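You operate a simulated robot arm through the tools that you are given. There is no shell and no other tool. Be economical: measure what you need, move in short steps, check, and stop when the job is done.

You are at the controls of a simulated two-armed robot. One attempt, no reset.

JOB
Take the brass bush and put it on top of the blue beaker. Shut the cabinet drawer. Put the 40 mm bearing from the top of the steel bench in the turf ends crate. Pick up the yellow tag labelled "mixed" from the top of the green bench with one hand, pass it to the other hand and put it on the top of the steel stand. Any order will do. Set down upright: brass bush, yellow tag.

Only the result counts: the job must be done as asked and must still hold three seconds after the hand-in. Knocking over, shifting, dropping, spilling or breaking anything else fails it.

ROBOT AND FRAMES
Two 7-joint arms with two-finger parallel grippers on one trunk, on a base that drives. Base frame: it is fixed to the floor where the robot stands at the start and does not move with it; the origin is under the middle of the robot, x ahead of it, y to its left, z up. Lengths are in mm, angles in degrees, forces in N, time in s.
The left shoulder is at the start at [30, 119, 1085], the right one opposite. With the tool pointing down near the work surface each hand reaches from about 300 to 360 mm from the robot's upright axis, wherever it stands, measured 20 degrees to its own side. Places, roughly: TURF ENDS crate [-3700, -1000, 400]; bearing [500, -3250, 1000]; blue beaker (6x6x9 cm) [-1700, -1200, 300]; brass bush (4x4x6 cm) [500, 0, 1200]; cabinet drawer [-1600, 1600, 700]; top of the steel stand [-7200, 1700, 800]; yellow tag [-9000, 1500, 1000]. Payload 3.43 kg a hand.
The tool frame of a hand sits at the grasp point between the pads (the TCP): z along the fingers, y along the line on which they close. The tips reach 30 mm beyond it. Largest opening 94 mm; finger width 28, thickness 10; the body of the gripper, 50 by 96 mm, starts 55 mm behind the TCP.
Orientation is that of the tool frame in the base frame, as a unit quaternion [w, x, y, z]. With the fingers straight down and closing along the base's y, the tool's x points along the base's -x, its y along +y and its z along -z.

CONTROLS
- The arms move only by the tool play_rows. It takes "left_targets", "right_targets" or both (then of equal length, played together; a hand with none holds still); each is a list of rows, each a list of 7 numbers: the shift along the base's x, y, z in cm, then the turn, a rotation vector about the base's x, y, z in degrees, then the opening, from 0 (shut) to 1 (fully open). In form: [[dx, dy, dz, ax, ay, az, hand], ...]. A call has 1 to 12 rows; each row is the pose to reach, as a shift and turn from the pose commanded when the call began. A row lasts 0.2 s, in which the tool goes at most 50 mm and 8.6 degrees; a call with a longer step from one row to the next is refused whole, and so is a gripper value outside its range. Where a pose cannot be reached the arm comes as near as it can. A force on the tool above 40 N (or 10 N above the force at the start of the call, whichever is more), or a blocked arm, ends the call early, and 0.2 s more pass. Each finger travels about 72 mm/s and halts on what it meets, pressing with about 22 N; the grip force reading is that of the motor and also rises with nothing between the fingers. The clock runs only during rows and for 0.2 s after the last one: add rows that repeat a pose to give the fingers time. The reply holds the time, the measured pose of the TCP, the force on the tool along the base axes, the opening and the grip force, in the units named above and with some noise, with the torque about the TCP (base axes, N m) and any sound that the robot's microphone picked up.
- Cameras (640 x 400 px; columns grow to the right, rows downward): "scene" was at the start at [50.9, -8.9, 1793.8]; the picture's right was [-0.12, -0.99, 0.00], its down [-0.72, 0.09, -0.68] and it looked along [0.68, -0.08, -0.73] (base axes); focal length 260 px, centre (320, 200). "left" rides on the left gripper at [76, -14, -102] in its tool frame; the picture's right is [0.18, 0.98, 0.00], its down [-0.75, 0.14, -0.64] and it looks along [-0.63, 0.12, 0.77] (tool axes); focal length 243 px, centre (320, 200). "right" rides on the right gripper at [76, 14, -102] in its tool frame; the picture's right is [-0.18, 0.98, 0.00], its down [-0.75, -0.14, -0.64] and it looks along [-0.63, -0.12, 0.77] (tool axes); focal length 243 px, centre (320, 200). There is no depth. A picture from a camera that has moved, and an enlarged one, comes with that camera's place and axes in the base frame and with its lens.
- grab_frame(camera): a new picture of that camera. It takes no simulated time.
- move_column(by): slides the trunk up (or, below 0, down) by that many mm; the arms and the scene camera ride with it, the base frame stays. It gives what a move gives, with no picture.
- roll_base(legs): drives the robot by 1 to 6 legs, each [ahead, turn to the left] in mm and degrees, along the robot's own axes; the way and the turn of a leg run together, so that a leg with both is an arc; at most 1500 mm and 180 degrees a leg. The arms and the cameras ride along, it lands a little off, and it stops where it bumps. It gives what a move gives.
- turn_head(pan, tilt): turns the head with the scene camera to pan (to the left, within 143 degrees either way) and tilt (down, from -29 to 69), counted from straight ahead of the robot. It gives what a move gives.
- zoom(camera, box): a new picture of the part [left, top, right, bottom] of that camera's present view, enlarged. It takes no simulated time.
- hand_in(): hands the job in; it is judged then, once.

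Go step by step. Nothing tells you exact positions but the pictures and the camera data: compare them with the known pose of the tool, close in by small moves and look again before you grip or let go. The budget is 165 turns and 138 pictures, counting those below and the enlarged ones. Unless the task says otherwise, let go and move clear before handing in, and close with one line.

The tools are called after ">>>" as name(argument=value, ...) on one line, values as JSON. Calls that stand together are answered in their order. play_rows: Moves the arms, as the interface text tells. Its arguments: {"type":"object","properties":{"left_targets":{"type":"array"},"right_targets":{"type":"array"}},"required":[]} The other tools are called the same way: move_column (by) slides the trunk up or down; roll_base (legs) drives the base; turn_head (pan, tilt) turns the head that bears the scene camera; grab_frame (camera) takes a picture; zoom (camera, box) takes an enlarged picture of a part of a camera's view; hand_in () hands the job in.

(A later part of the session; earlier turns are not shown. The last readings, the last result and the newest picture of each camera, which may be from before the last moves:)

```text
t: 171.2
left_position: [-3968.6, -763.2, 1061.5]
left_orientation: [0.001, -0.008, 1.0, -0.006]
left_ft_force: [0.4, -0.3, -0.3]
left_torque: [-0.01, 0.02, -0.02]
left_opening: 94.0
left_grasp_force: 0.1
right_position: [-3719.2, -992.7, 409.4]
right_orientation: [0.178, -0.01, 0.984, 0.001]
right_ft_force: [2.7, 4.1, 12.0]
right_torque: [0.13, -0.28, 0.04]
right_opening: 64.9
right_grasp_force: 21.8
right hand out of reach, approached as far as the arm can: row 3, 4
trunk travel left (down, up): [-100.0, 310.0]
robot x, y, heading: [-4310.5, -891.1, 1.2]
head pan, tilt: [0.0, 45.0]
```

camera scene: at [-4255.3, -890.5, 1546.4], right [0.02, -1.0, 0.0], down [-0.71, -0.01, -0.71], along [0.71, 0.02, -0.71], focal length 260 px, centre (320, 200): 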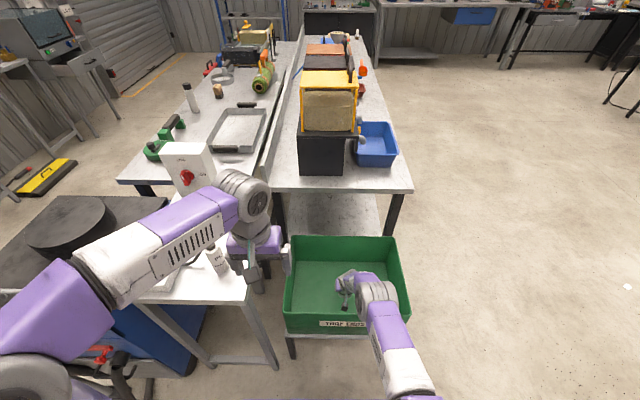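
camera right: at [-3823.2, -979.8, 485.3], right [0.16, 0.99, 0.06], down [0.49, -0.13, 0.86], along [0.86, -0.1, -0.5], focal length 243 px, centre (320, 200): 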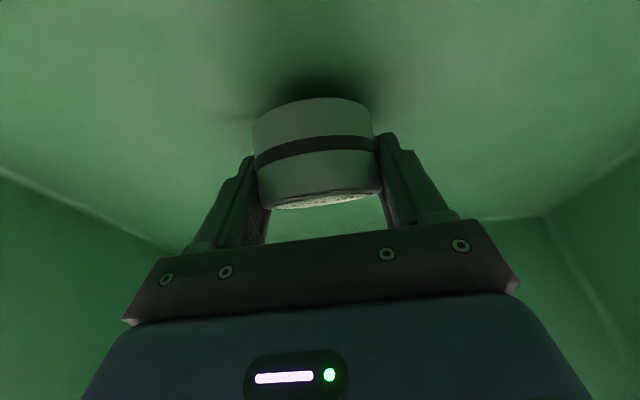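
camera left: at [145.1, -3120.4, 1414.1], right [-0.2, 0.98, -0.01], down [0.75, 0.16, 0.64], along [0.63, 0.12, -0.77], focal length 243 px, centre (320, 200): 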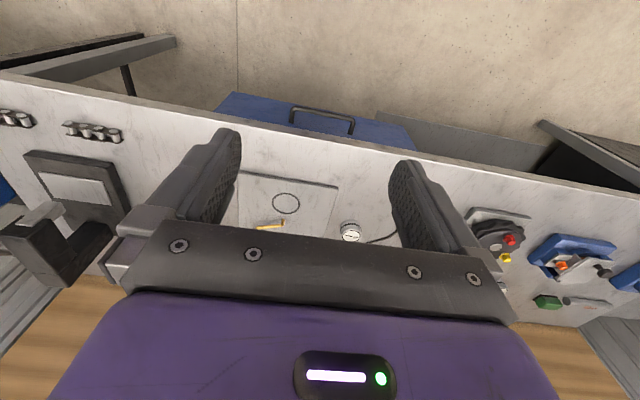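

Contact with the crate floor (15 N up). Release and rise.

>>> play_rows(right_targets=[[0, 0, 0.2, 0, 0, 0, 0.6], [0, 0, 0.2, 0, 0, 0, 0.85], [0, 0, 0.2, 0, 0, 0, 1], [0, 0, 2, 0, 0, 0, 1], [0, 0, 6, 0, 0, 0, 1], [0, 0, 10, 0, 0, 0, 1], [0, 0, 14, 0, 0, 0, 1], [0, 0, 18, 0, 0, 0, 1], [0, 0, 22, 0, 0, 0, 1]])

>>> grab_frame(camera="right")

```text
t: 173.2
left_position: [-3967.1, -764.8, 1061.6]
left_orientation: [0.001, -0.008, 1.0, -0.006]
left_ft_force: [0.9, 0.0, -0.1]
left_torque: [-0.04, 0.01, 0.05]
left_opening: 93.9
left_grasp_force: 0.0
right_position: [-3721.8, -994.2, 627.4]
right_orientation: [0.173, -0.01, 0.985, 0.0]
right_ft_force: [-0.4, 0.9, 0.1]
right_torque: [-0.01, 0.01, 0.01]
right_opening: 94.1
right_grasp_force: 0.0
trunk travel left (down, up): [-100.0, 310.0]
robot x, y, heading: [-4311.0, -892.6, 1.1]
head pan, tilt: [0.0, 45.0]
```

```text
73 pictures are left
camera right: at [-3828.1, -982.0, 698.8], right [0.16, 0.99, 0.06], down [0.49, -0.13, 0.86], along [0.86, -0.1, -0.5], focal length 243 px, centre (320, 200)
```

right: 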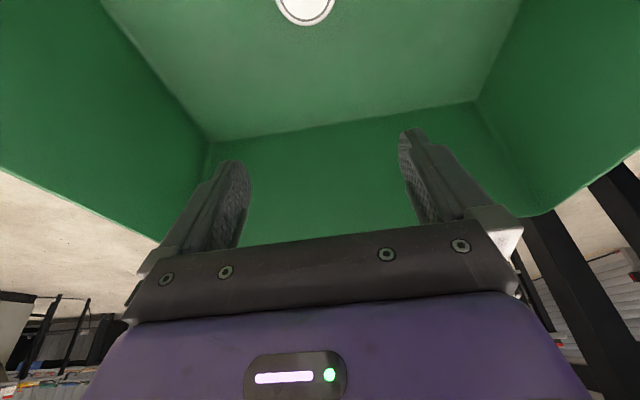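

The bearing lies in the crate. Bring the right hand up and home, raise the trunk, and drive round to the drawer side.

>>> play_rows(right_targets=[[0, 0, 4, 0, 0, 0, 1], [0, 0, 8, 0, 0, 0, 1], [-2, 0, 12, 0, 0, 0, 1], [-5, 0, 15, 0, 5, 0, 1], [-8, 0, 18, 0, 10, 0, 1], [-12, 0, 20, 0, 15, 0, 1], [-16, 0, 22, 0, 20, 0, 1], [-20, 0, 24, 0, 20, 0, 1], [-24, -2, 26, 0, 20, 0, 1], [-24, -3, 30, 0, 20, 0, 1], [-24, -3, 34, 0, 20, 0, 1]])

>>> move_column(by=250)

>>> roll_base(legs=[[-320, 0], [0, 89], [1500, 0], [100, 0]])

>>> turn_head(pan=-60, tilt=25)

>>> grab_frame(camera="scene")

```text
t: 175.6
left_position: [-3968.0, -763.7, 1060.4]
left_orientation: [0.001, -0.008, 1.0, -0.006]
left_ft_force: [0.2, 0.1, -0.8]
left_torque: [0.0, 0.02, 0.01]
left_opening: 94.0
left_grasp_force: 0.0
right_position: [-3959.3, -1022.2, 966.0]
right_orientation: [-0.001, -0.009, 1.0, 0.001]
right_ft_force: [-0.4, 0.1, 0.4]
right_torque: [0.0, -0.03, 0.01]
right_opening: 94.0
right_grasp_force: 0.1
trunk travel left (down, up): [-100.0, 310.0]
robot x, y, heading: [-4309.0, -891.6, 1.3]
head pan, tilt: [0.0, 45.0]
```

```text
t: 178.2
left_position: [-3967.2, -764.4, 1310.6]
left_orientation: [-0.001, -0.009, 1.0, -0.005]
left_ft_force: [0.4, -0.1, -1.0]
left_torque: [0.0, 0.0, 0.01]
left_opening: 94.0
left_grasp_force: 0.0
right_position: [-3959.8, -1020.0, 1216.6]
right_orientation: [0.0, -0.008, 1.0, 0.002]
right_ft_force: [-0.9, 1.0, 0.6]
right_torque: [0.0, 0.01, 0.02]
right_opening: 94.1
right_grasp_force: 0.2
trunk travel left (down, up): [-350.0, 60.0]
robot x, y, heading: [-4306.4, -888.0, 1.1]
head pan, tilt: [0.0, 45.0]
```

```text
t: 191.8
left_position: [-4709.0, 1038.6, 1311.5]
left_orientation: [0.004, -0.693, 0.721, -0.004]
left_ft_force: [0.0, 0.2, 0.5]
left_torque: [0.0, -0.02, 0.02]
left_opening: 94.0
left_grasp_force: 0.0
right_position: [-4453.2, 1031.0, 1215.4]
right_orientation: [-0.001, -0.693, 0.721, 0.001]
right_ft_force: [0.8, -0.3, 0.5]
right_torque: [0.01, -0.02, -0.02]
right_opening: 93.8
right_grasp_force: 0.1
trunk travel left (down, up): [-350.0, 60.0]
robot x, y, heading: [-4602.4, 690.3, 87.9]
head pan, tilt: [0.0, 45.0]
```

```text
t: 193.2
left_position: [-4710.2, 1037.6, 1311.3]
left_orientation: [0.003, -0.694, 0.72, -0.004]
left_ft_force: [-0.9, 0.3, -0.1]
left_torque: [-0.02, 0.0, -0.01]
left_opening: 94.1
left_grasp_force: 0.1
right_position: [-4453.5, 1031.2, 1215.7]
right_orientation: [-0.002, -0.693, 0.721, 0.001]
right_ft_force: [0.2, 0.6, 0.4]
right_torque: [0.01, 0.03, -0.04]
right_opening: 94.1
right_grasp_force: 0.1
trunk travel left (down, up): [-350.0, 60.0]
robot x, y, heading: [-4598.9, 688.0, 88.0]
head pan, tilt: [-60.0, 25.0]
```

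```text
72 pictures are left
camera scene: at [-4518.8, 705.0, 1826.9], right [0.47, -0.88, 0.0], down [-0.37, -0.2, -0.91], along [0.8, 0.43, -0.42], focal length 260 px, centre (320, 200)
```

scene: 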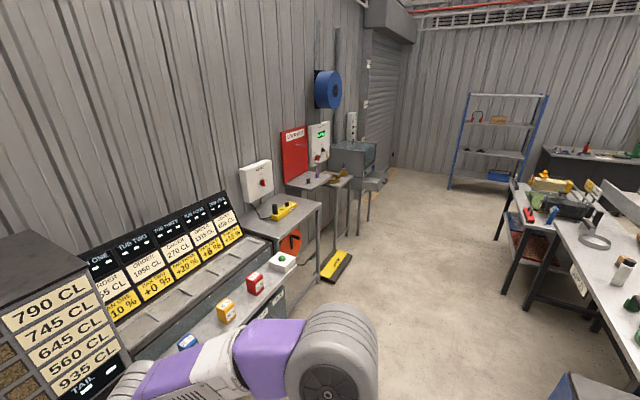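

The aisle is clear at y ≈ 690. Drive along it to the drawer cabinet.

>>> roll_base(legs=[[0, -88], [1500, 0], [1350, 0], [0, 90]])

>>> turn_head(pan=0, tilt=40)

>>> grab_frame(camera="scene")

```text
t: 214.4
left_position: [-1885.1, 832.8, 1311.0]
left_orientation: [0.004, -0.666, 0.746, -0.003]
left_ft_force: [-0.4, 0.3, -1.0]
left_torque: [0.0, -0.02, 0.01]
left_opening: 94.2
left_grasp_force: 0.1
right_position: [-1628.3, 807.7, 1215.0]
right_orientation: [-0.001, -0.667, 0.745, 0.001]
right_ft_force: [-0.1, 0.3, 0.9]
right_torque: [-0.01, 0.0, -0.02]
right_opening: 94.3
right_grasp_force: 0.0
trunk travel left (down, up): [-350.0, 60.0]
robot x, y, heading: [-1798.9, 481.4, 83.7]
head pan, tilt: [-60.0, 25.0]
```

```text
t: 215.7
left_position: [-1883.6, 833.3, 1312.2]
left_orientation: [0.004, -0.666, 0.746, -0.004]
left_ft_force: [0.1, -0.1, 1.4]
left_torque: [0.03, -0.02, -0.03]
left_opening: 94.0
left_grasp_force: 0.0
right_position: [-1628.9, 807.9, 1216.1]
right_orientation: [0.0, -0.666, 0.746, 0.002]
right_ft_force: [-0.6, 0.0, 0.0]
right_torque: [0.05, -0.01, -0.02]
right_opening: 94.1
right_grasp_force: 0.0
trunk travel left (down, up): [-350.0, 60.0]
robot x, y, heading: [-1801.3, 479.1, 83.5]
head pan, tilt: [0.0, 40.0]
```

```text
71 pictures are left
camera scene: at [-1793.2, 534.2, 1803.6], right [0.99, -0.11, 0.0], down [-0.07, -0.64, -0.77], along [0.08, 0.76, -0.64], focal length 260 px, centre (320, 200)
```

scene: 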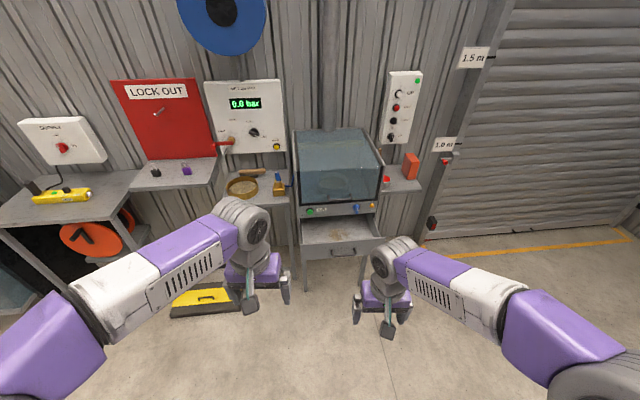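

The open drawer sits under the glass-hooded unit. Zoom in.

>>> zoom(camera="scene", box=[270, 180, 400, 270])

```text
4.44 times, centred on (335, 225) of scene
camera zoom: at [-1793.2, 534.2, 1803.6], right [0.99, -0.11, 0.0], down [-0.07, -0.64, -0.77], along [0.08, 0.76, -0.64], focal length 1158 px, centre (253, 89)
```

zoom: 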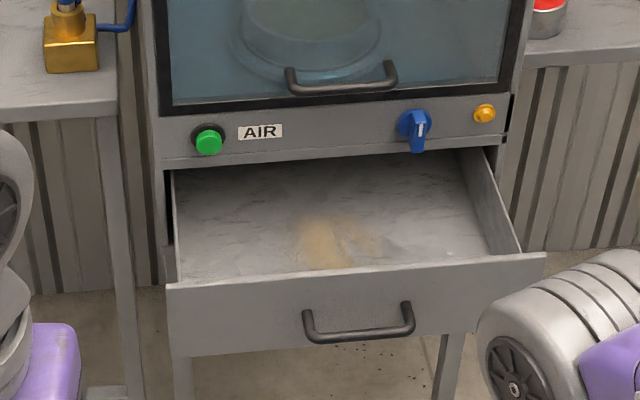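

Drawer front is about (-1574, 1425, z 612–760), to go ~150 mm in. I'll position so the right hand, tilted 45° and closed, can push its centre above the handle.

>>> roll_base(legs=[[0, -14], [300, 0], [0, 20]])

>>> play_rows(right_targets=[[0, 3, -4, 7.5, 0, 0, 0.5], [0, 6, -8, 15, 0, 0, 0], [0, 9, -12, 22.5, 0, 0, 0], [0, 12, -16, 30, 0, 0, 0], [0, 15, -20, 37.5, 0, 0, 0], [0, 18, -24, 45, 0, 0, 0], [0, 20, -28, 45, 0, 0, 0], [0, 20, -32, 45, 0, 0, 0], [0, 20, -36, 45, 0, 0, 0], [0, 20, -40, 45, 0, 0, 0], [0, 20, -44, 45, 0, 0, 0], [0, 20, -47, 45, 0, 0, 0]])

>>> grab_frame(camera="scene")

>>> grab_frame(camera="right")

```text
t: 219.7
left_position: [-1816.7, 1106.7, 1311.5]
left_orientation: [0.003, -0.705, 0.709, -0.004]
left_ft_force: [0.1, -0.3, 1.0]
left_torque: [0.01, 0.02, -0.03]
left_opening: 93.9
left_grasp_force: 0.1
right_position: [-1559.7, 1108.1, 1215.8]
right_orientation: [-0.002, -0.706, 0.709, 0.001]
right_ft_force: [-0.4, 0.1, -0.7]
right_torque: [0.0, -0.02, 0.01]
right_opening: 94.0
right_grasp_force: 0.1
trunk travel left (down, up): [-350.0, 60.0]
robot x, y, heading: [-1699.6, 763.6, 90.0]
head pan, tilt: [0.0, 40.0]
```

```text
t: 222.3
left_position: [-1816.6, 1104.5, 1310.8]
left_orientation: [0.003, -0.705, 0.709, -0.004]
left_ft_force: [0.0, -0.4, -0.6]
left_torque: [-0.05, 0.03, 0.01]
left_opening: 94.0
left_grasp_force: 0.0
right_position: [-1561.3, 1308.4, 746.9]
right_orientation: [0.269, -0.652, 0.654, 0.274]
right_ft_force: [0.4, -0.8, 0.5]
right_torque: [0.0, 0.03, 0.0]
right_opening: 0.2
right_grasp_force: 22.4
trunk travel left (down, up): [-350.0, 60.0]
robot x, y, heading: [-1699.2, 765.2, 89.9]
head pan, tilt: [0.0, 40.0]
```

```text
69 pictures are left
camera scene: at [-1693.8, 818.9, 1803.6], right [1.0, 0.0, 0.0], down [0.0, -0.64, -0.77], along [0.0, 0.77, -0.64], focal length 260 px, centre (320, 200)
```

scene: 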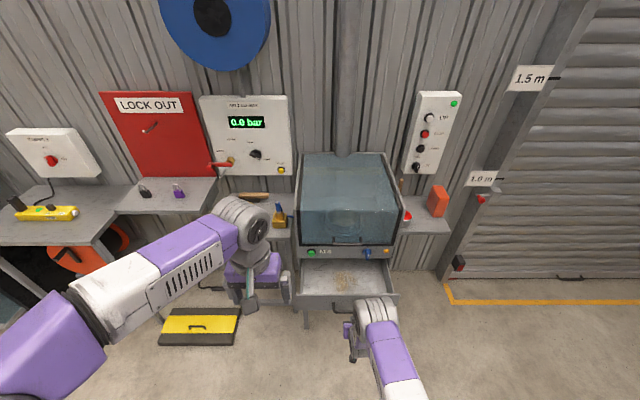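

```text
68 pictures are left
camera right: at [-1574.7, 1181.6, 767.6], right [-0.98, 0.13, 0.14], down [0.15, 0.08, 0.99], along [0.12, 0.99, -0.1], focal length 243 px, centre (320, 200)
```

right: 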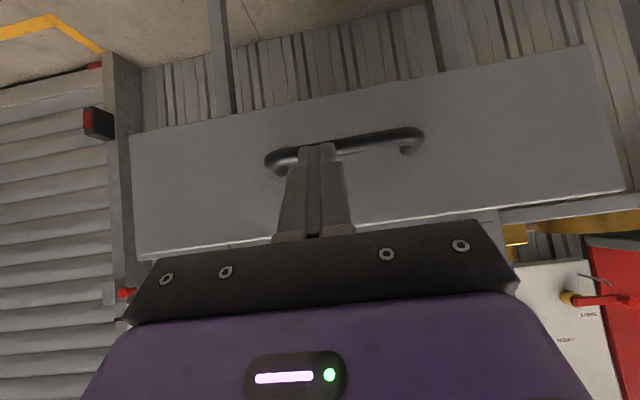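

Handle bar is at z ≈ 706, panel z 658–783. I'll raise 15 mm, centre, advance near the panel, then push by driving.

>>> play_rows(right_targets=[[-0.8, 0, 0.8, 0, 0, 0, 0], [-1.5, 0, 1.7, 0, 0, 0, 0], [-1.5, 3, 1.7, 0, 0, 0, 0], [-1.5, 5, 1.7, 0, 0, 0, 0], [-1.5, 5, 1.7, 0, 0, 0, 0]])

>>> roll_base(legs=[[100, 0]])

>>> grab_frame(camera="right")

>>> grab_frame(camera="scene")

```text
t: 223.5
left_position: [-1816.9, 1106.3, 1310.3]
left_orientation: [0.004, -0.705, 0.709, -0.003]
left_ft_force: [-0.3, 0.7, -1.1]
left_torque: [0.01, 0.03, 0.03]
left_opening: 93.8
left_grasp_force: 0.1
right_position: [-1574.4, 1358.7, 761.3]
right_orientation: [0.268, -0.653, 0.654, 0.272]
right_ft_force: [0.2, -0.8, -0.7]
right_torque: [0.03, -0.01, 0.04]
right_opening: 0.0
right_grasp_force: 21.9
trunk travel left (down, up): [-350.0, 60.0]
robot x, y, heading: [-1699.3, 762.3, 89.9]
head pan, tilt: [0.0, 40.0]
```

```text
t: 224.6
left_position: [-1816.4, 1206.5, 1311.3]
left_orientation: [0.004, -0.705, 0.709, -0.003]
left_ft_force: [0.4, 0.4, 0.6]
left_torque: [-0.02, 0.0, 0.02]
left_opening: 93.7
left_grasp_force: 0.1
right_position: [-1573.6, 1456.0, 763.1]
right_orientation: [0.269, -0.652, 0.655, 0.271]
right_ft_force: [0.1, -0.2, 0.7]
right_torque: [-0.02, 0.01, -0.02]
right_opening: 0.0
right_grasp_force: 22.0
trunk travel left (down, up): [-350.0, 60.0]
robot x, y, heading: [-1696.9, 863.2, 89.9]
head pan, tilt: [0.0, 40.0]
```

```text
67 pictures are left
camera right: at [-1587.2, 1330.8, 781.9], right [-0.98, 0.13, 0.14], down [0.15, 0.08, 0.99], along [0.12, 0.99, -0.1], focal length 243 px, centre (320, 200)
```

right: 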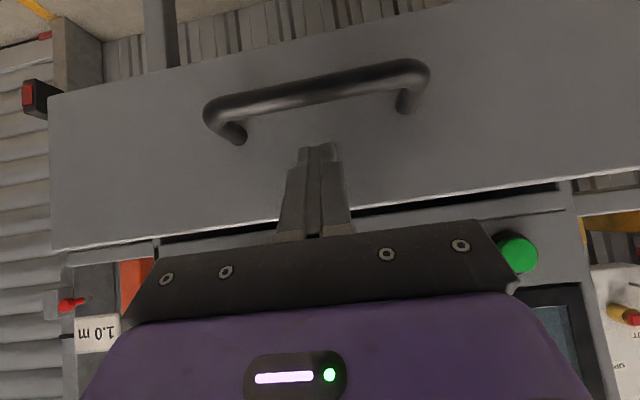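

```text
66 pictures are left
camera scene: at [-1694.0, 918.5, 1803.6], right [1.0, 0.0, 0.0], down [0.0, -0.64, -0.77], along [0.0, 0.77, -0.64], focal length 260 px, centre (320, 200)
```

scene: 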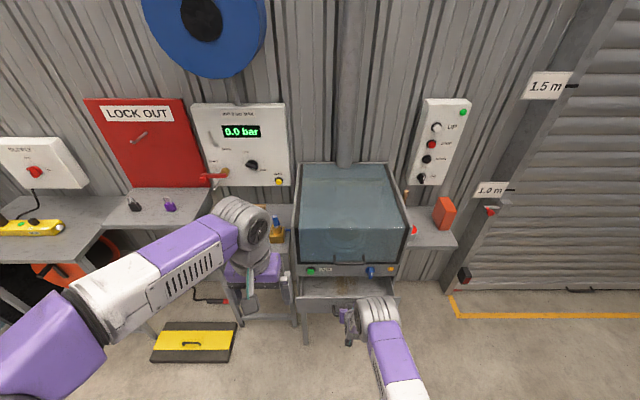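

The drawer is moving in. Push further.

>>> roll_base(legs=[[70, 0]])

>>> grab_frame(camera="right")

>>> zoom(camera="scene", box=[270, 240, 430, 340])

```text
t: 225.6
left_position: [-1816.7, 1276.0, 1310.0]
left_orientation: [0.004, -0.706, 0.708, -0.003]
left_ft_force: [-0.4, -0.3, 0.3]
left_torque: [0.0, 0.02, -0.04]
left_opening: 93.8
left_grasp_force: 0.1
right_position: [-1575.5, 1528.3, 762.3]
right_orientation: [0.268, -0.653, 0.654, 0.272]
right_ft_force: [0.7, -0.6, -0.3]
right_torque: [0.0, -0.01, 0.01]
right_opening: 0.1
right_grasp_force: 22.1
trunk travel left (down, up): [-350.0, 60.0]
robot x, y, heading: [-1695.5, 933.8, 90.2]
head pan, tilt: [0.0, 40.0]
```

```text
65 pictures are left
camera right: at [-1588.0, 1400.8, 781.4], right [-0.98, 0.13, 0.14], down [0.15, 0.08, 0.99], along [0.12, 0.99, -0.1], focal length 243 px, centre (320, 200)
```

right: 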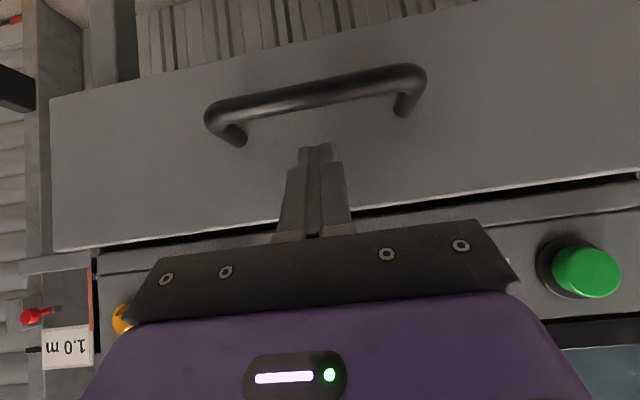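

```text
4.00 times, centred on (350, 290) of scene
camera zoom: at [-1694.1, 989.3, 1803.6], right [1.0, 0.0, 0.0], down [0.0, -0.64, -0.77], along [0.0, 0.77, -0.64], focal length 1042 px, centre (200, -160)
```

zoom: 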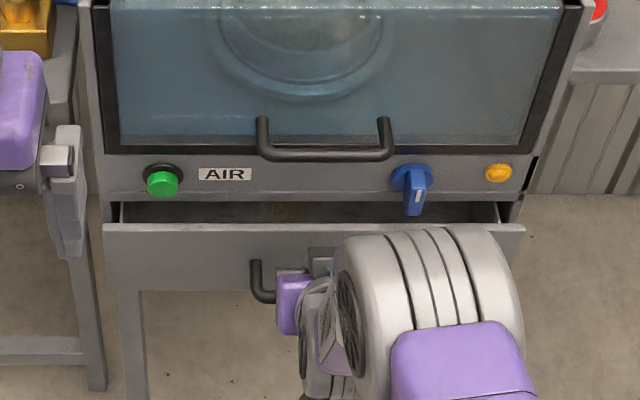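

About 30–40 mm left. Finish with the arm, force-limited.

>>> play_rows(right_targets=[[0, 0.8, 0, 0, 0, 0, 0], [0, 1.6, 0, 0, 0, 0, 0], [0, 2.4, 0, 0, 0, 0, 0], [0, 3.2, 0, 0, 0, 0, 0], [0, 4, 0, 0, 0, 0, 0], [0, 4.8, 0, 0, 0, 0, 0]])

>>> zoom(camera="scene", box=[270, 240, 430, 340])

```text
t: 226.9
left_position: [-1816.3, 1271.8, 1312.3]
left_orientation: [0.005, -0.705, 0.709, -0.002]
left_ft_force: [0.6, 0.3, -0.6]
left_torque: [0.01, 0.0, 0.01]
left_opening: 94.0
left_grasp_force: 0.1
right_position: [-1575.1, 1556.1, 757.3]
right_orientation: [0.261, -0.656, 0.657, 0.265]
right_ft_force: [0.5, -12.7, 6.1]
right_torque: [-0.12, -0.02, 0.01]
right_opening: 0.0
right_grasp_force: 22.0
trunk travel left (down, up): [-350.0, 60.0]
robot x, y, heading: [-1691.8, 930.7, 89.9]
head pan, tilt: [0.0, 40.0]
stopped in row 6 (right hand): the force on the tool passed its limit at 48 N (the readings are from after the stop); the commanded pose is now the measured one
```

```text
4.00 times, centred on (350, 290) of scene
camera zoom: at [-1694.3, 982.9, 1804.0], right [1.0, 0.0, 0.0], down [0.0, -0.64, -0.77], along [0.0, 0.77, -0.64], focal length 1042 px, centre (200, -160)
```

zoom: 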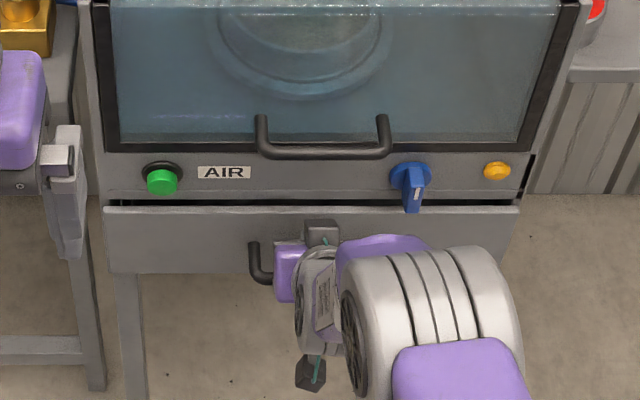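

Hard stop reached; the drawer looks shut. Retreat and verify.

>>> play_rows(right_targets=[[0, -3, 0, 0, 0, 0, 0], [0, -7, 0, 0, 0, 0, 0], [0, -10, 3, 0, 0, 0, 0]])

>>> roll_base(legs=[[-250, 0]])

>>> zoom(camera="scene", box=[260, 200, 420, 300])

>>> grab_frame(camera="right")

```text
t: 227.7
left_position: [-1815.8, 1274.2, 1311.3]
left_orientation: [0.005, -0.705, 0.709, -0.003]
left_ft_force: [-0.3, 0.0, 0.5]
left_torque: [-0.01, -0.03, -0.01]
left_opening: 93.9
left_grasp_force: 0.1
right_position: [-1575.1, 1460.0, 788.3]
right_orientation: [0.262, -0.655, 0.657, 0.266]
right_ft_force: [0.5, -0.7, 1.0]
right_torque: [0.0, 0.03, -0.02]
right_opening: 0.1
right_grasp_force: 21.8
trunk travel left (down, up): [-350.0, 60.0]
robot x, y, heading: [-1695.4, 932.8, 89.9]
head pan, tilt: [0.0, 40.0]
```

```text
t: 229.4
left_position: [-1817.6, 1031.7, 1311.9]
left_orientation: [0.004, -0.706, 0.708, -0.002]
left_ft_force: [0.0, -0.5, -0.5]
left_torque: [0.01, 0.0, 0.03]
left_opening: 94.1
left_grasp_force: 0.1
right_position: [-1575.6, 1217.8, 787.4]
right_orientation: [-0.262, 0.656, -0.655, -0.267]
right_ft_force: [-0.5, 0.3, 0.6]
right_torque: [-0.03, 0.04, 0.0]
right_opening: 0.1
right_grasp_force: 21.7
trunk travel left (down, up): [-350.0, 60.0]
robot x, y, heading: [-1690.7, 690.8, 90.2]
head pan, tilt: [0.0, 40.0]
```

```text
4.00 times, centred on (340, 250) of scene
camera zoom: at [-1693.9, 743.7, 1803.6], right [1.0, 0.0, 0.0], down [0.0, -0.64, -0.77], along [0.0, 0.77, -0.64], focal length 1042 px, centre (240, 0)
```

zoom: 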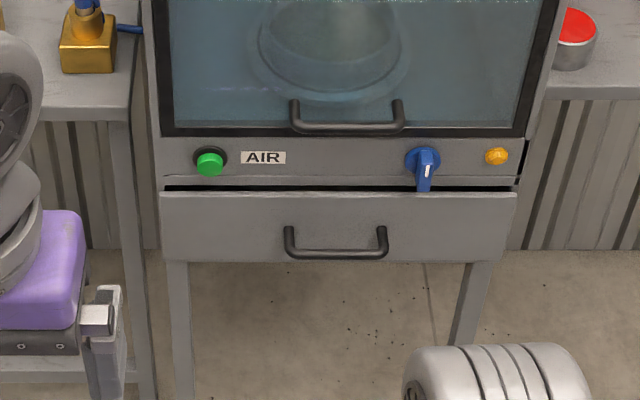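

```text
61 pictures are left
camera right: at [-1588.8, 1091.7, 809.3], right [-0.98, 0.13, 0.13], down [0.15, 0.1, 0.98], along [0.11, 0.99, -0.12], focal length 243 px, centre (320, 200)
```

right: 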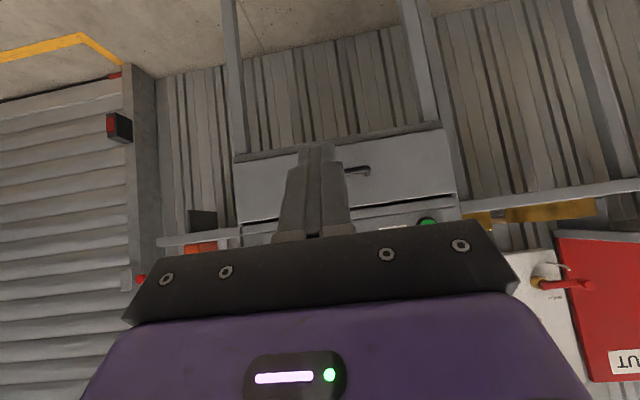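

The drawer is shut. Bring the right hand home and drive west along the aisle toward the green bench.

>>> play_rows(right_targets=[[0, -2, 4, -5, 0, 0, 0.5], [0, -4, 8, -11, 0, 0, 1], [0, -6, 12, -18, 0, 0, 1], [0, -8, 16, -25, 0, 0, 1], [0, -10, 20, -32, 0, 0, 1], [0, -13, 24, -39, 0, 0, 1], [0, -16, 28, -43.6, 0, 0, 1], [0, -18, 32, -43.6, 0, 0, 1], [0, -18, 36, -43.6, 0, 0, 1], [0, -18, 40, -43.6, 0, 0, 1], [0, -18, 44, -43.6, 0, 0, 1]])

>>> roll_base(legs=[[0, 90], [1500, 0], [1500, 0]])

>>> turn_head(pan=0, tilt=15)

>>> grab_frame(camera="scene")

```text
t: 231.8
left_position: [-1817.0, 1031.5, 1309.9]
left_orientation: [0.004, -0.706, 0.708, -0.003]
left_ft_force: [0.1, 0.1, -0.5]
left_torque: [0.01, 0.04, 0.01]
left_opening: 93.6
left_grasp_force: 0.1
right_position: [-1574.0, 1036.8, 1225.8]
right_orientation: [-0.001, -0.707, 0.708, 0.004]
right_ft_force: [-0.4, -0.3, -0.4]
right_torque: [0.0, 0.0, 0.01]
right_opening: 94.2
right_grasp_force: 0.0
trunk travel left (down, up): [-350.0, 60.0]
robot x, y, heading: [-1696.7, 689.8, 90.2]
head pan, tilt: [0.0, 40.0]
```

```text
t: 250.3
left_position: [-5049.3, 384.6, 1310.4]
left_orientation: [-0.006, 1.0, 0.009, 0.0]
left_ft_force: [-0.3, -0.7, 1.0]
left_torque: [-0.01, -0.02, 0.02]
left_opening: 93.8
left_grasp_force: 0.0
right_position: [-5059.6, 626.0, 1226.0]
right_orientation: [0.003, 1.0, 0.009, -0.002]
right_ft_force: [0.4, 0.1, 0.0]
right_torque: [-0.01, -0.01, 0.0]
right_opening: 94.0
right_grasp_force: 0.1
trunk travel left (down, up): [-350.0, 60.0]
robot x, y, heading: [-4706.2, 514.9, -178.8]
head pan, tilt: [0.0, 40.0]
```

```text
t: 251.2
left_position: [-5048.3, 384.9, 1311.5]
left_orientation: [-0.005, 1.0, 0.008, 0.0]
left_ft_force: [-0.4, -0.2, 0.1]
left_torque: [0.0, 0.01, -0.01]
left_opening: 94.2
left_grasp_force: 0.1
right_position: [-5060.3, 626.0, 1225.7]
right_orientation: [0.004, 1.0, 0.01, -0.002]
right_ft_force: [0.0, -0.5, 0.9]
right_torque: [-0.02, 0.03, -0.01]
right_opening: 94.2
right_grasp_force: 0.1
trunk travel left (down, up): [-350.0, 60.0]
robot x, y, heading: [-4706.6, 515.0, -178.7]
head pan, tilt: [0.0, 15.0]
```

```text
60 pictures are left
camera scene: at [-4769.8, 513.1, 1843.1], right [-0.02, 1.0, 0.0], down [0.26, 0.01, -0.97], along [-0.97, -0.02, -0.26], focal length 260 px, centre (320, 200)
```

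scene: 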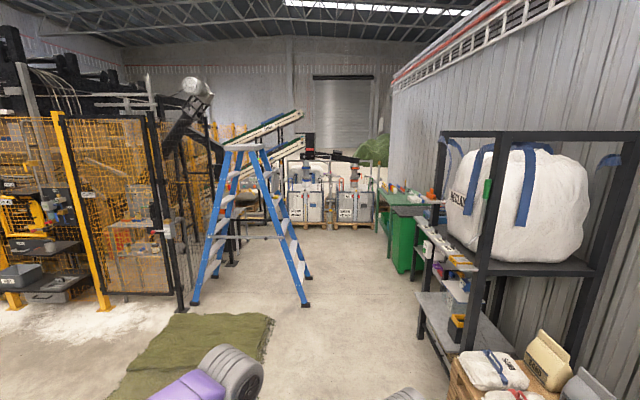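

Corridor between a ladder (y≈320) and racks (y≈1390). I'll go to about (-6000, 850) and look again.

>>> roll_base(legs=[[0, -15.8], [1337, 0], [0, 14.5]])

>>> turn_head(pan=-15, tilt=25)

>>> grab_frame(camera="scene")

```text
t: 259.7
left_position: [-6353.9, 715.3, 1310.7]
left_orientation: [-0.005, 1.0, 0.005, -0.001]
left_ft_force: [0.0, 0.0, 0.0]
left_torque: [0.02, 0.01, -0.01]
left_opening: 94.2
left_grasp_force: 0.1
right_position: [-6362.3, 955.6, 1225.5]
right_orientation: [0.003, 1.0, 0.005, -0.002]
right_ft_force: [0.4, -0.5, 1.0]
right_torque: [0.01, 0.02, -0.01]
right_opening: 93.9
right_grasp_force: 0.0
trunk travel left (down, up): [-350.0, 60.0]
robot x, y, heading: [-6013.2, 839.0, -179.4]
head pan, tilt: [0.0, 15.0]
```

```text
t: 260.5
left_position: [-6353.7, 714.2, 1310.3]
left_orientation: [-0.005, 1.0, 0.005, 0.0]
left_ft_force: [-0.2, -1.0, 0.1]
left_torque: [0.0, -0.02, -0.02]
left_opening: 94.0
left_grasp_force: 0.0
right_position: [-6362.2, 955.6, 1225.2]
right_orientation: [0.004, 1.0, 0.005, -0.003]
right_ft_force: [0.0, 0.1, 0.3]
right_torque: [0.01, -0.02, -0.03]
right_opening: 94.1
right_grasp_force: 0.0
trunk travel left (down, up): [-350.0, 60.0]
robot x, y, heading: [-6012.9, 838.1, -179.0]
head pan, tilt: [-15.0, 25.0]
```

```text
59 pictures are left
camera scene: at [-6069.9, 864.2, 1827.0], right [0.24, 0.97, 0.0], down [0.41, -0.1, -0.91], along [-0.88, 0.22, -0.42], focal length 260 px, centre (320, 200)
```

scene: 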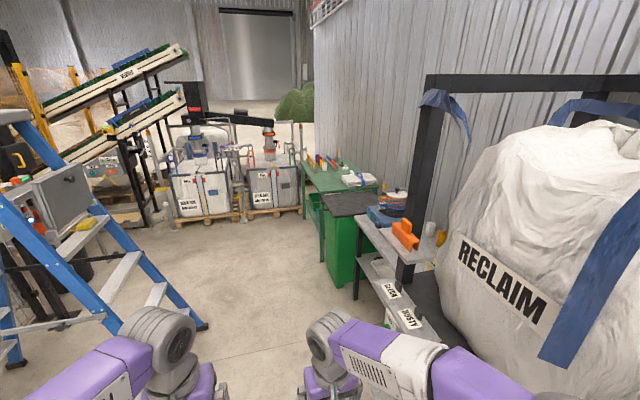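

The steel stand's front edge is about y 1590, x -7740; the green bench is beyond. Drive to (-8650, 1000) and face it.

>>> roll_base(legs=[[0, -4.5], [1500, 0], [1130, 0], [0, -86.5]])

>>> turn_head(pan=0, tilt=35)

>>> grab_frame(camera="scene")

```text
t: 277.8
left_position: [-8812.1, 1236.4, 1312.1]
left_orientation: [-0.004, 0.709, -0.705, 0.003]
left_ft_force: [-0.1, 0.0, -0.3]
left_torque: [-0.02, -0.02, 0.01]
left_opening: 94.0
left_grasp_force: 0.1
right_position: [-8568.8, 1242.0, 1225.2]
right_orientation: [0.002, 0.71, -0.704, -0.004]
right_ft_force: [-0.3, 0.8, -0.2]
right_torque: [-0.01, -0.02, 0.0]
right_opening: 93.9
right_grasp_force: 0.0
trunk travel left (down, up): [-350.0, 60.0]
robot x, y, heading: [-8689.4, 893.5, 90.6]
head pan, tilt: [-15.0, 25.0]
```

```text
t: 278.6
left_position: [-8811.7, 1235.4, 1310.2]
left_orientation: [-0.004, 0.709, -0.705, 0.004]
left_ft_force: [0.2, -0.1, 0.2]
left_torque: [0.0, 0.0, 0.02]
left_opening: 93.8
left_grasp_force: 0.1
right_position: [-8571.0, 1243.6, 1226.3]
right_orientation: [0.002, 0.71, -0.704, -0.004]
right_ft_force: [0.0, 1.1, 0.9]
right_torque: [-0.02, 0.01, 0.01]
right_opening: 94.2
right_grasp_force: 0.0
trunk travel left (down, up): [-350.0, 60.0]
robot x, y, heading: [-8690.4, 894.7, 90.6]
head pan, tilt: [0.0, 35.0]
```

```text
58 pictures are left
camera scene: at [-8686.4, 951.9, 1811.2], right [1.0, 0.01, 0.0], down [0.01, -0.57, -0.82], along [-0.01, 0.82, -0.57], focal length 260 px, centre (320, 200)
```

scene: 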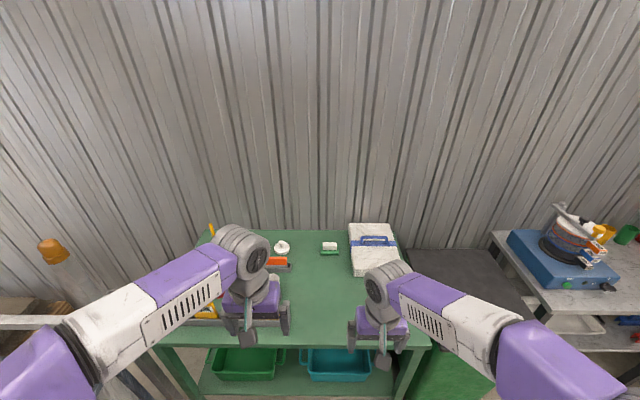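

>>> zoom(camera="scene", box=[180, 210, 420, 360])

>>> grab_frame(camera="left")

```text
2.67 times, centred on (300, 285) of scene
camera zoom: at [-8686.4, 951.9, 1811.2], right [1.0, 0.01, 0.0], down [0.01, -0.57, -0.82], along [-0.01, 0.82, -0.57], focal length 695 px, centre (373, -27)
```

zoom: 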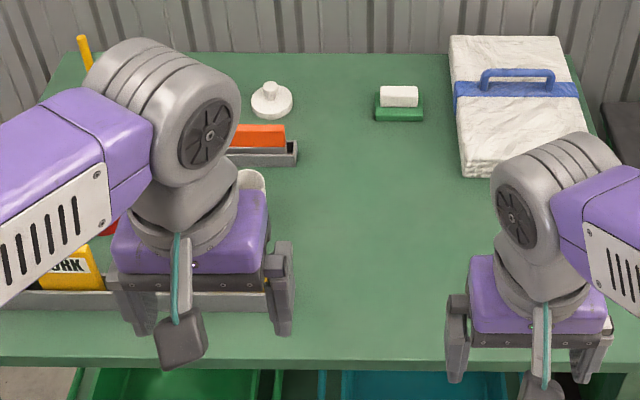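

```text
56 pictures are left
camera left: at [-8799.1, 1158.7, 1414.3], right [-0.98, -0.19, -0.01], down [-0.15, 0.75, 0.64], along [-0.11, 0.63, -0.77], focal length 243 px, centre (320, 200)
```

left: 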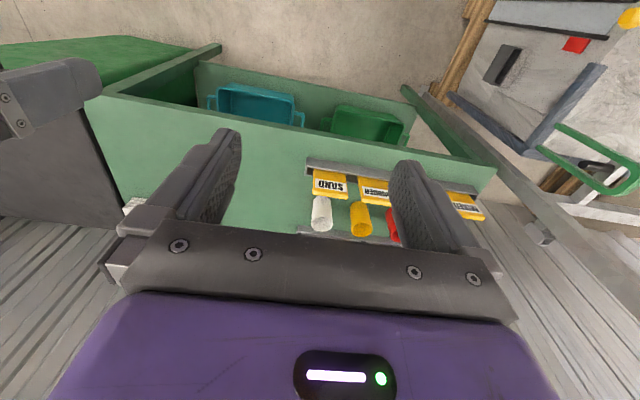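

There are several yellow tags in a tray slot along the front of the bench. Read their labels.

>>> zoom(camera="left", box=[290, 150, 510, 245])

>>> zoom(camera="scene", box=[180, 290, 300, 350])

```text
2.91 times, centred on (400, 198) of left
camera zoom: at [-8799.1, 1158.7, 1414.3], right [-0.98, -0.19, -0.01], down [-0.15, 0.75, 0.64], along [-0.11, 0.63, -0.77], focal length 706 px, centre (87, 207)
```

zoom: 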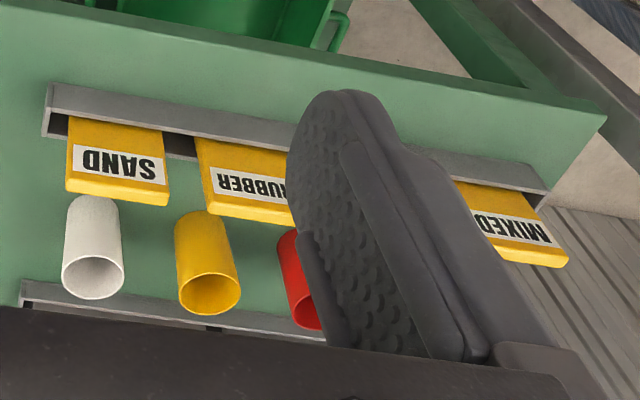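

```text
5.33 times, centred on (240, 320) of scene
camera zoom: at [-8686.4, 951.9, 1811.2], right [1.0, 0.01, 0.0], down [0.01, -0.57, -0.82], along [-0.01, 0.82, -0.57], focal length 1389 px, centre (747, -440)
```

zoom: 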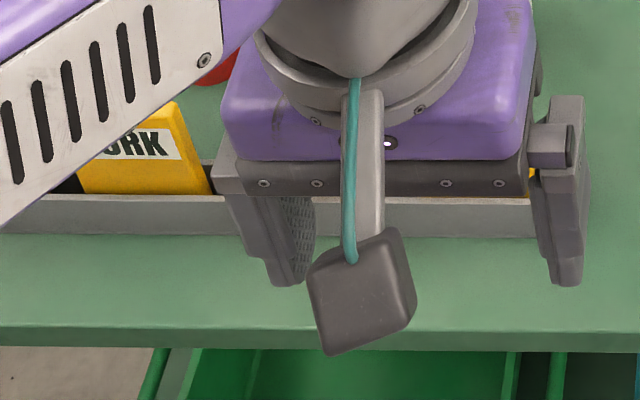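

The MIXED tag is at the -x end of the slot, near (-9220, 1480). I'll check the space to my left before moving there.

>>> turn_head(pan=80, tilt=30)

>>> grab_frame(camera="scene")

```text
t: 280.1
left_position: [-8812.5, 1234.3, 1310.7]
left_orientation: [-0.003, 0.709, -0.705, 0.003]
left_ft_force: [-0.7, 0.4, -0.4]
left_torque: [-0.02, -0.02, 0.01]
left_opening: 93.9
left_grasp_force: 0.1
right_position: [-8570.3, 1242.7, 1225.9]
right_orientation: [0.001, 0.709, -0.705, -0.004]
right_ft_force: [-0.1, -0.2, -0.3]
right_torque: [0.0, -0.02, 0.05]
right_opening: 93.8
right_grasp_force: 0.1
trunk travel left (down, up): [-350.0, 60.0]
robot x, y, heading: [-8688.7, 894.9, 90.5]
head pan, tilt: [80.0, 30.0]
```

```text
53 pictures are left
camera scene: at [-8774.7, 878.7, 1819.0], right [0.16, 0.99, 0.0], down [0.49, -0.08, -0.87], along [-0.85, 0.14, -0.5], focal length 260 px, centre (320, 200)
```

scene: 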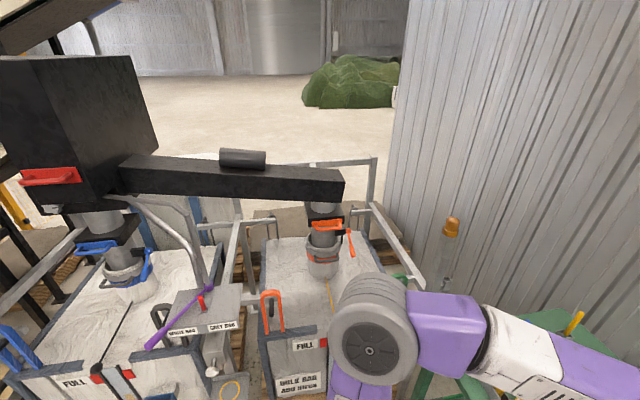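

Bulk bags stand at x ≈ -9390, so I can only go to about x -8900. I'll back into place with the arms pointing away and turn to face the tag.

>>> roll_base(legs=[[0, -107], [-215, 0], [0, 140]])

>>> turn_head(pan=0, tilt=50)

>>> grab_frame(camera="scene")

>>> grab_frame(camera="right")

```text
t: 292.5
left_position: [-9180.0, 1185.4, 1310.5]
left_orientation: [-0.005, 0.883, -0.469, 0.002]
left_ft_force: [0.8, 0.2, 0.0]
left_torque: [-0.04, -0.01, 0.0]
left_opening: 93.9
left_grasp_force: 0.1
right_position: [-8983.8, 1326.3, 1225.2]
right_orientation: [0.003, 0.884, -0.468, -0.003]
right_ft_force: [-0.3, 0.3, -0.6]
right_torque: [0.01, 0.0, 0.02]
right_opening: 93.8
right_grasp_force: 0.0
trunk travel left (down, up): [-350.0, 60.0]
robot x, y, heading: [-8888.7, 969.9, 124.4]
head pan, tilt: [80.0, 30.0]
```

```text
t: 294.0
left_position: [-9180.7, 1186.0, 1311.1]
left_orientation: [-0.005, 0.884, -0.468, 0.002]
left_ft_force: [0.6, -0.4, 0.0]
left_torque: [-0.01, 0.0, -0.01]
left_opening: 94.2
left_grasp_force: 0.0
right_position: [-8983.8, 1326.5, 1226.0]
right_orientation: [0.002, 0.884, -0.468, -0.003]
right_ft_force: [0.3, 0.3, -0.2]
right_torque: [0.02, 0.01, 0.0]
right_opening: 94.2
right_grasp_force: 0.0
trunk travel left (down, up): [-350.0, 60.0]
robot x, y, heading: [-8886.8, 971.2, 124.6]
head pan, tilt: [0.0, 50.0]
```

```text
52 pictures are left
camera scene: at [-8912.2, 1009.8, 1789.5], right [0.82, 0.57, 0.0], down [0.43, -0.63, -0.64], along [-0.36, 0.53, -0.77], focal length 260 px, centre (320, 200)
```

scene: 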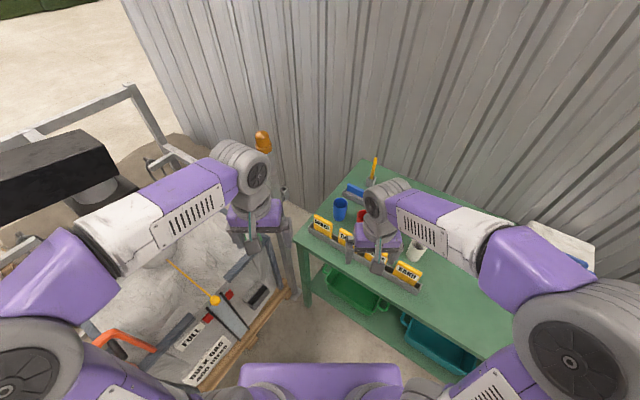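

```text
51 pictures are left
camera right: at [-8951.7, 1255.1, 1328.7], right [-0.92, -0.4, 0.01], down [-0.3, 0.7, 0.64], along [-0.26, 0.59, -0.76], focal length 243 px, centre (320, 200)
```

right: 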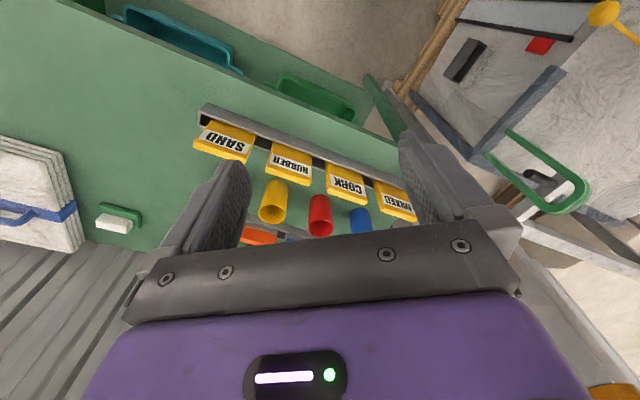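

>>> zoom(camera="scene", box=[295, 190, 391, 250])

>>> zoom(camera="right", box=[310, 150, 438, 230])

```text
6.67 times, centred on (343, 220) of scene
camera zoom: at [-8912.2, 1009.8, 1789.5], right [0.82, 0.57, 0.0], down [0.43, -0.63, -0.64], along [-0.36, 0.53, -0.77], focal length 1737 px, centre (167, 67)
```

zoom: 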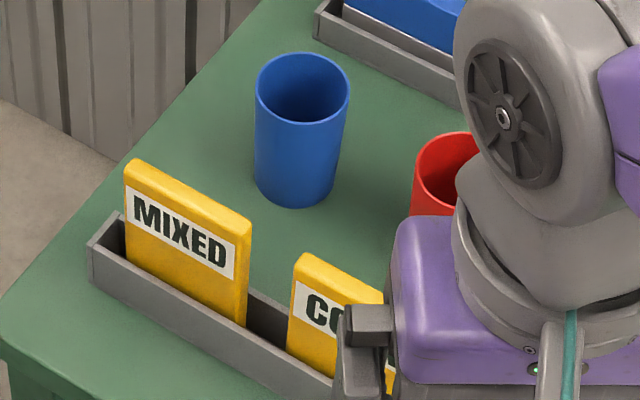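

```text
5.00 times, centred on (374, 190) of right
camera zoom: at [-8951.7, 1255.1, 1328.7], right [-0.92, -0.4, 0.01], down [-0.3, 0.7, 0.64], along [-0.26, 0.59, -0.76], focal length 1213 px, centre (50, 250)
```

zoom: 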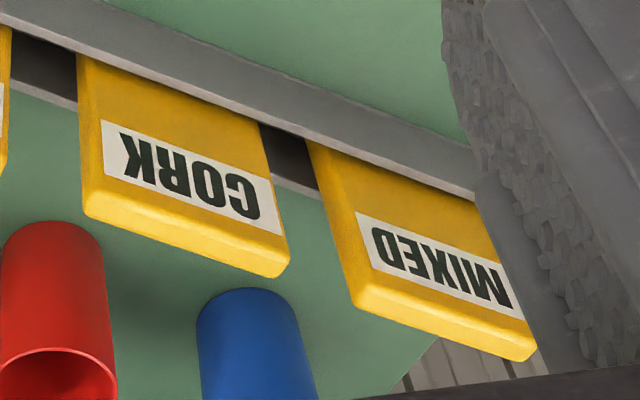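

The MIXED tag stands upright in the slot: x -9270…-9187, y ≈ 1496–1508, top z ≈ 980. I'll turn the right hand so it closes along y, tilted 35° coming from the +x side, and hover near.

>>> play_rows(right_targets=[[-1.5, 1, 0, 2.12, 4.02, 6.75, 1], [-3, 2, 0, 4.25, 8.05, 13.5, 1], [-4.5, 3, 0, 6.37, 12.07, 20.25, 0.9], [-6, 4, 0, 8.5, 16.1, 27, 0.8], [-8, 5.5, 0, 10.62, 20.12, 33.75, 0.7], [-10, 7, 0, 12.75, 24.15, 40.5, 0.6], [-12, 8.5, -1, 14.87, 28.17, 47.25, 0.5], [-14, 10, -2, 17, 32.2, 54, 0.5], [-14, 10, -2, 17, 32.2, 54, 0.5]])

>>> grab_frame(camera="right")

>>> grab_frame(camera="scene")

```text
t: 296.0
left_position: [-9181.9, 1183.6, 1310.0]
left_orientation: [-0.006, 0.883, -0.469, 0.002]
left_ft_force: [0.1, 0.4, -0.8]
left_torque: [0.03, 0.02, 0.01]
left_opening: 94.1
left_grasp_force: 0.0
right_position: [-9123.8, 1423.5, 1205.8]
right_orientation: [0.004, 0.953, 0.002, -0.304]
right_ft_force: [0.0, 0.0, 0.3]
right_torque: [0.02, -0.02, -0.01]
right_opening: 47.2
right_grasp_force: 0.1
trunk travel left (down, up): [-350.0, 60.0]
robot x, y, heading: [-8887.0, 969.1, 124.0]
head pan, tilt: [0.0, 50.0]
```

```text
48 pictures are left
camera right: at [-9002.6, 1409.6, 1246.5], right [-0.15, -0.98, 0.11], down [-0.24, 0.15, 0.96], along [-0.96, 0.11, -0.26], focal length 243 px, centre (320, 200)
```

right: 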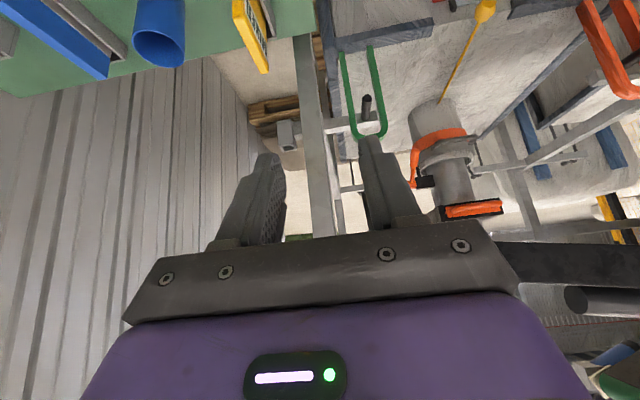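

```text
47 pictures are left
camera scene: at [-8911.9, 1008.9, 1789.5], right [0.83, 0.56, 0.0], down [0.43, -0.63, -0.64], along [-0.36, 0.53, -0.77], focal length 260 px, centre (320, 200)
```

scene: 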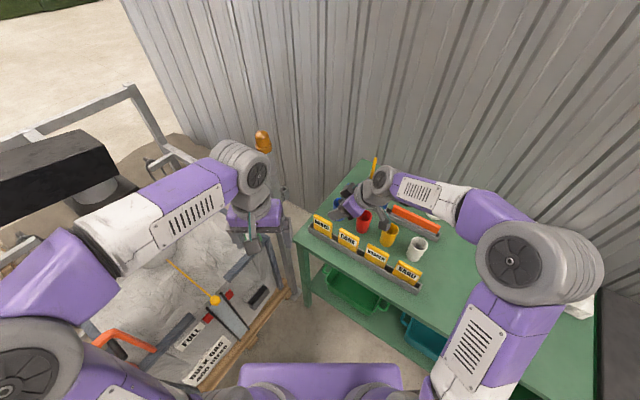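

Orientation is right and the tag appears where predicted. Move to a point 80 mm back along the tool axis.

>>> play_rows(right_targets=[[-0.5, 2, -3, 0, 0, 0, 0.5], [-1, 4, -6.5, 0, 0, 0, 0.5], [-1.7, 6, -10, 0, 0, 0, 0.5], [-2.3, 7.8, -14, 0, 0, 0, 0.5], [-2.8, 7.8, -17, 0, 0, 0, 0.5], [-2.8, 7.8, -17, 0, 0, 0, 0.5]])

>>> grab_frame(camera="right")

```text
t: 297.4
left_position: [-9180.9, 1186.0, 1311.5]
left_orientation: [-0.005, 0.883, -0.469, 0.001]
left_ft_force: [-0.5, -0.2, 0.4]
left_torque: [-0.02, -0.02, -0.02]
left_opening: 93.9
left_grasp_force: 0.2
right_position: [-9154.3, 1504.3, 1034.0]
right_orientation: [0.004, 0.953, 0.001, -0.303]
right_ft_force: [0.0, -1.0, 0.9]
right_torque: [-0.01, 0.01, -0.02]
right_opening: 46.9
right_grasp_force: 0.0
trunk travel left (down, up): [-350.0, 60.0]
robot x, y, heading: [-8887.0, 972.0, 124.2]
head pan, tilt: [0.0, 50.0]
```

```text
46 pictures are left
camera right: at [-9031.7, 1490.2, 1074.5], right [-0.15, -0.98, 0.11], down [-0.24, 0.15, 0.96], along [-0.96, 0.11, -0.26], focal length 243 px, centre (320, 200)
```

right: 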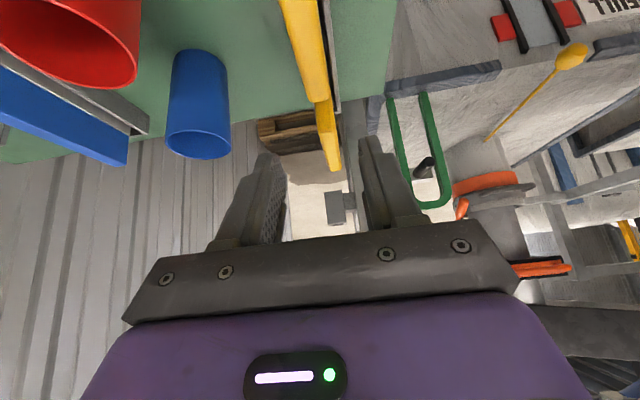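

Aligned (tag centre y ≈ 1500). Final approach.

>>> play_rows(right_targets=[[-1.5, -0.4, -2.1, 0, 0, 0, 0.5], [-3, -0.4, -4.2, 0, 0, 0, 0.5], [-4.4, -0.4, -6.2, 0, 0, 0, 0.5], [-4.4, -0.4, -6.2, 0, 0, 0, 0.5]])

>>> grab_frame(camera="right")

>>> zoom(camera="scene", box=[280, 160, 440, 260])

```text
t: 298.4
left_position: [-9181.1, 1185.0, 1312.4]
left_orientation: [-0.005, 0.883, -0.469, 0.002]
left_ft_force: [-0.4, -0.1, 0.3]
left_torque: [0.0, -0.01, -0.01]
left_opening: 93.9
left_grasp_force: 0.0
right_position: [-9195.0, 1500.9, 973.3]
right_orientation: [0.004, 0.953, 0.001, -0.303]
right_ft_force: [0.0, -0.5, -0.2]
right_torque: [-0.01, 0.03, -0.01]
right_opening: 47.0
right_grasp_force: 0.0
trunk travel left (down, up): [-350.0, 60.0]
robot x, y, heading: [-8887.6, 967.6, 124.5]
head pan, tilt: [0.0, 50.0]
```

```text
45 pictures are left
camera right: at [-9072.0, 1487.3, 1013.8], right [-0.15, -0.98, 0.11], down [-0.24, 0.15, 0.96], along [-0.96, 0.11, -0.26], focal length 243 px, centre (320, 200)
```

right: 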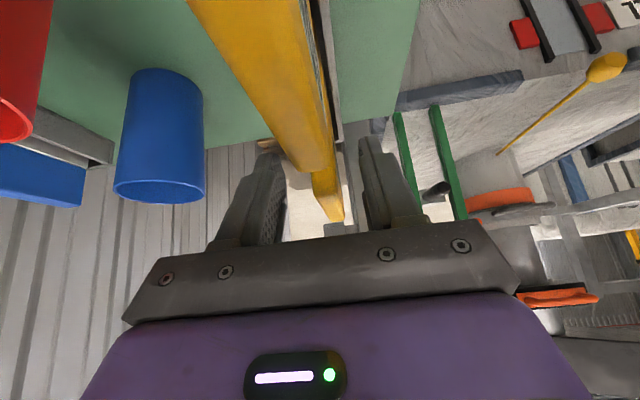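

```text
4.00 times, centred on (360, 210) of scene
camera zoom: at [-8911.7, 1009.6, 1789.5], right [0.83, 0.56, 0.0], down [0.43, -0.63, -0.64], along [-0.36, 0.53, -0.77], focal length 1042 px, centre (160, 160)
```

zoom: 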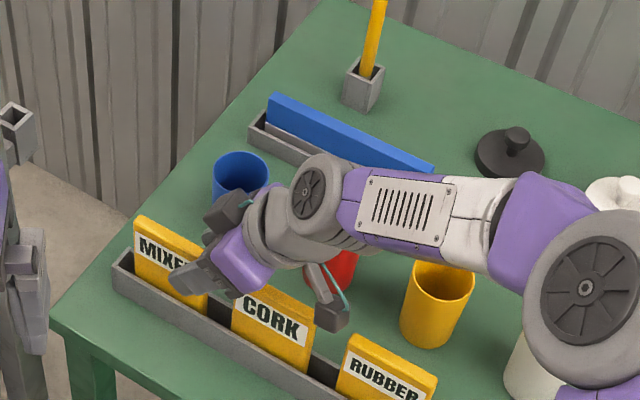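

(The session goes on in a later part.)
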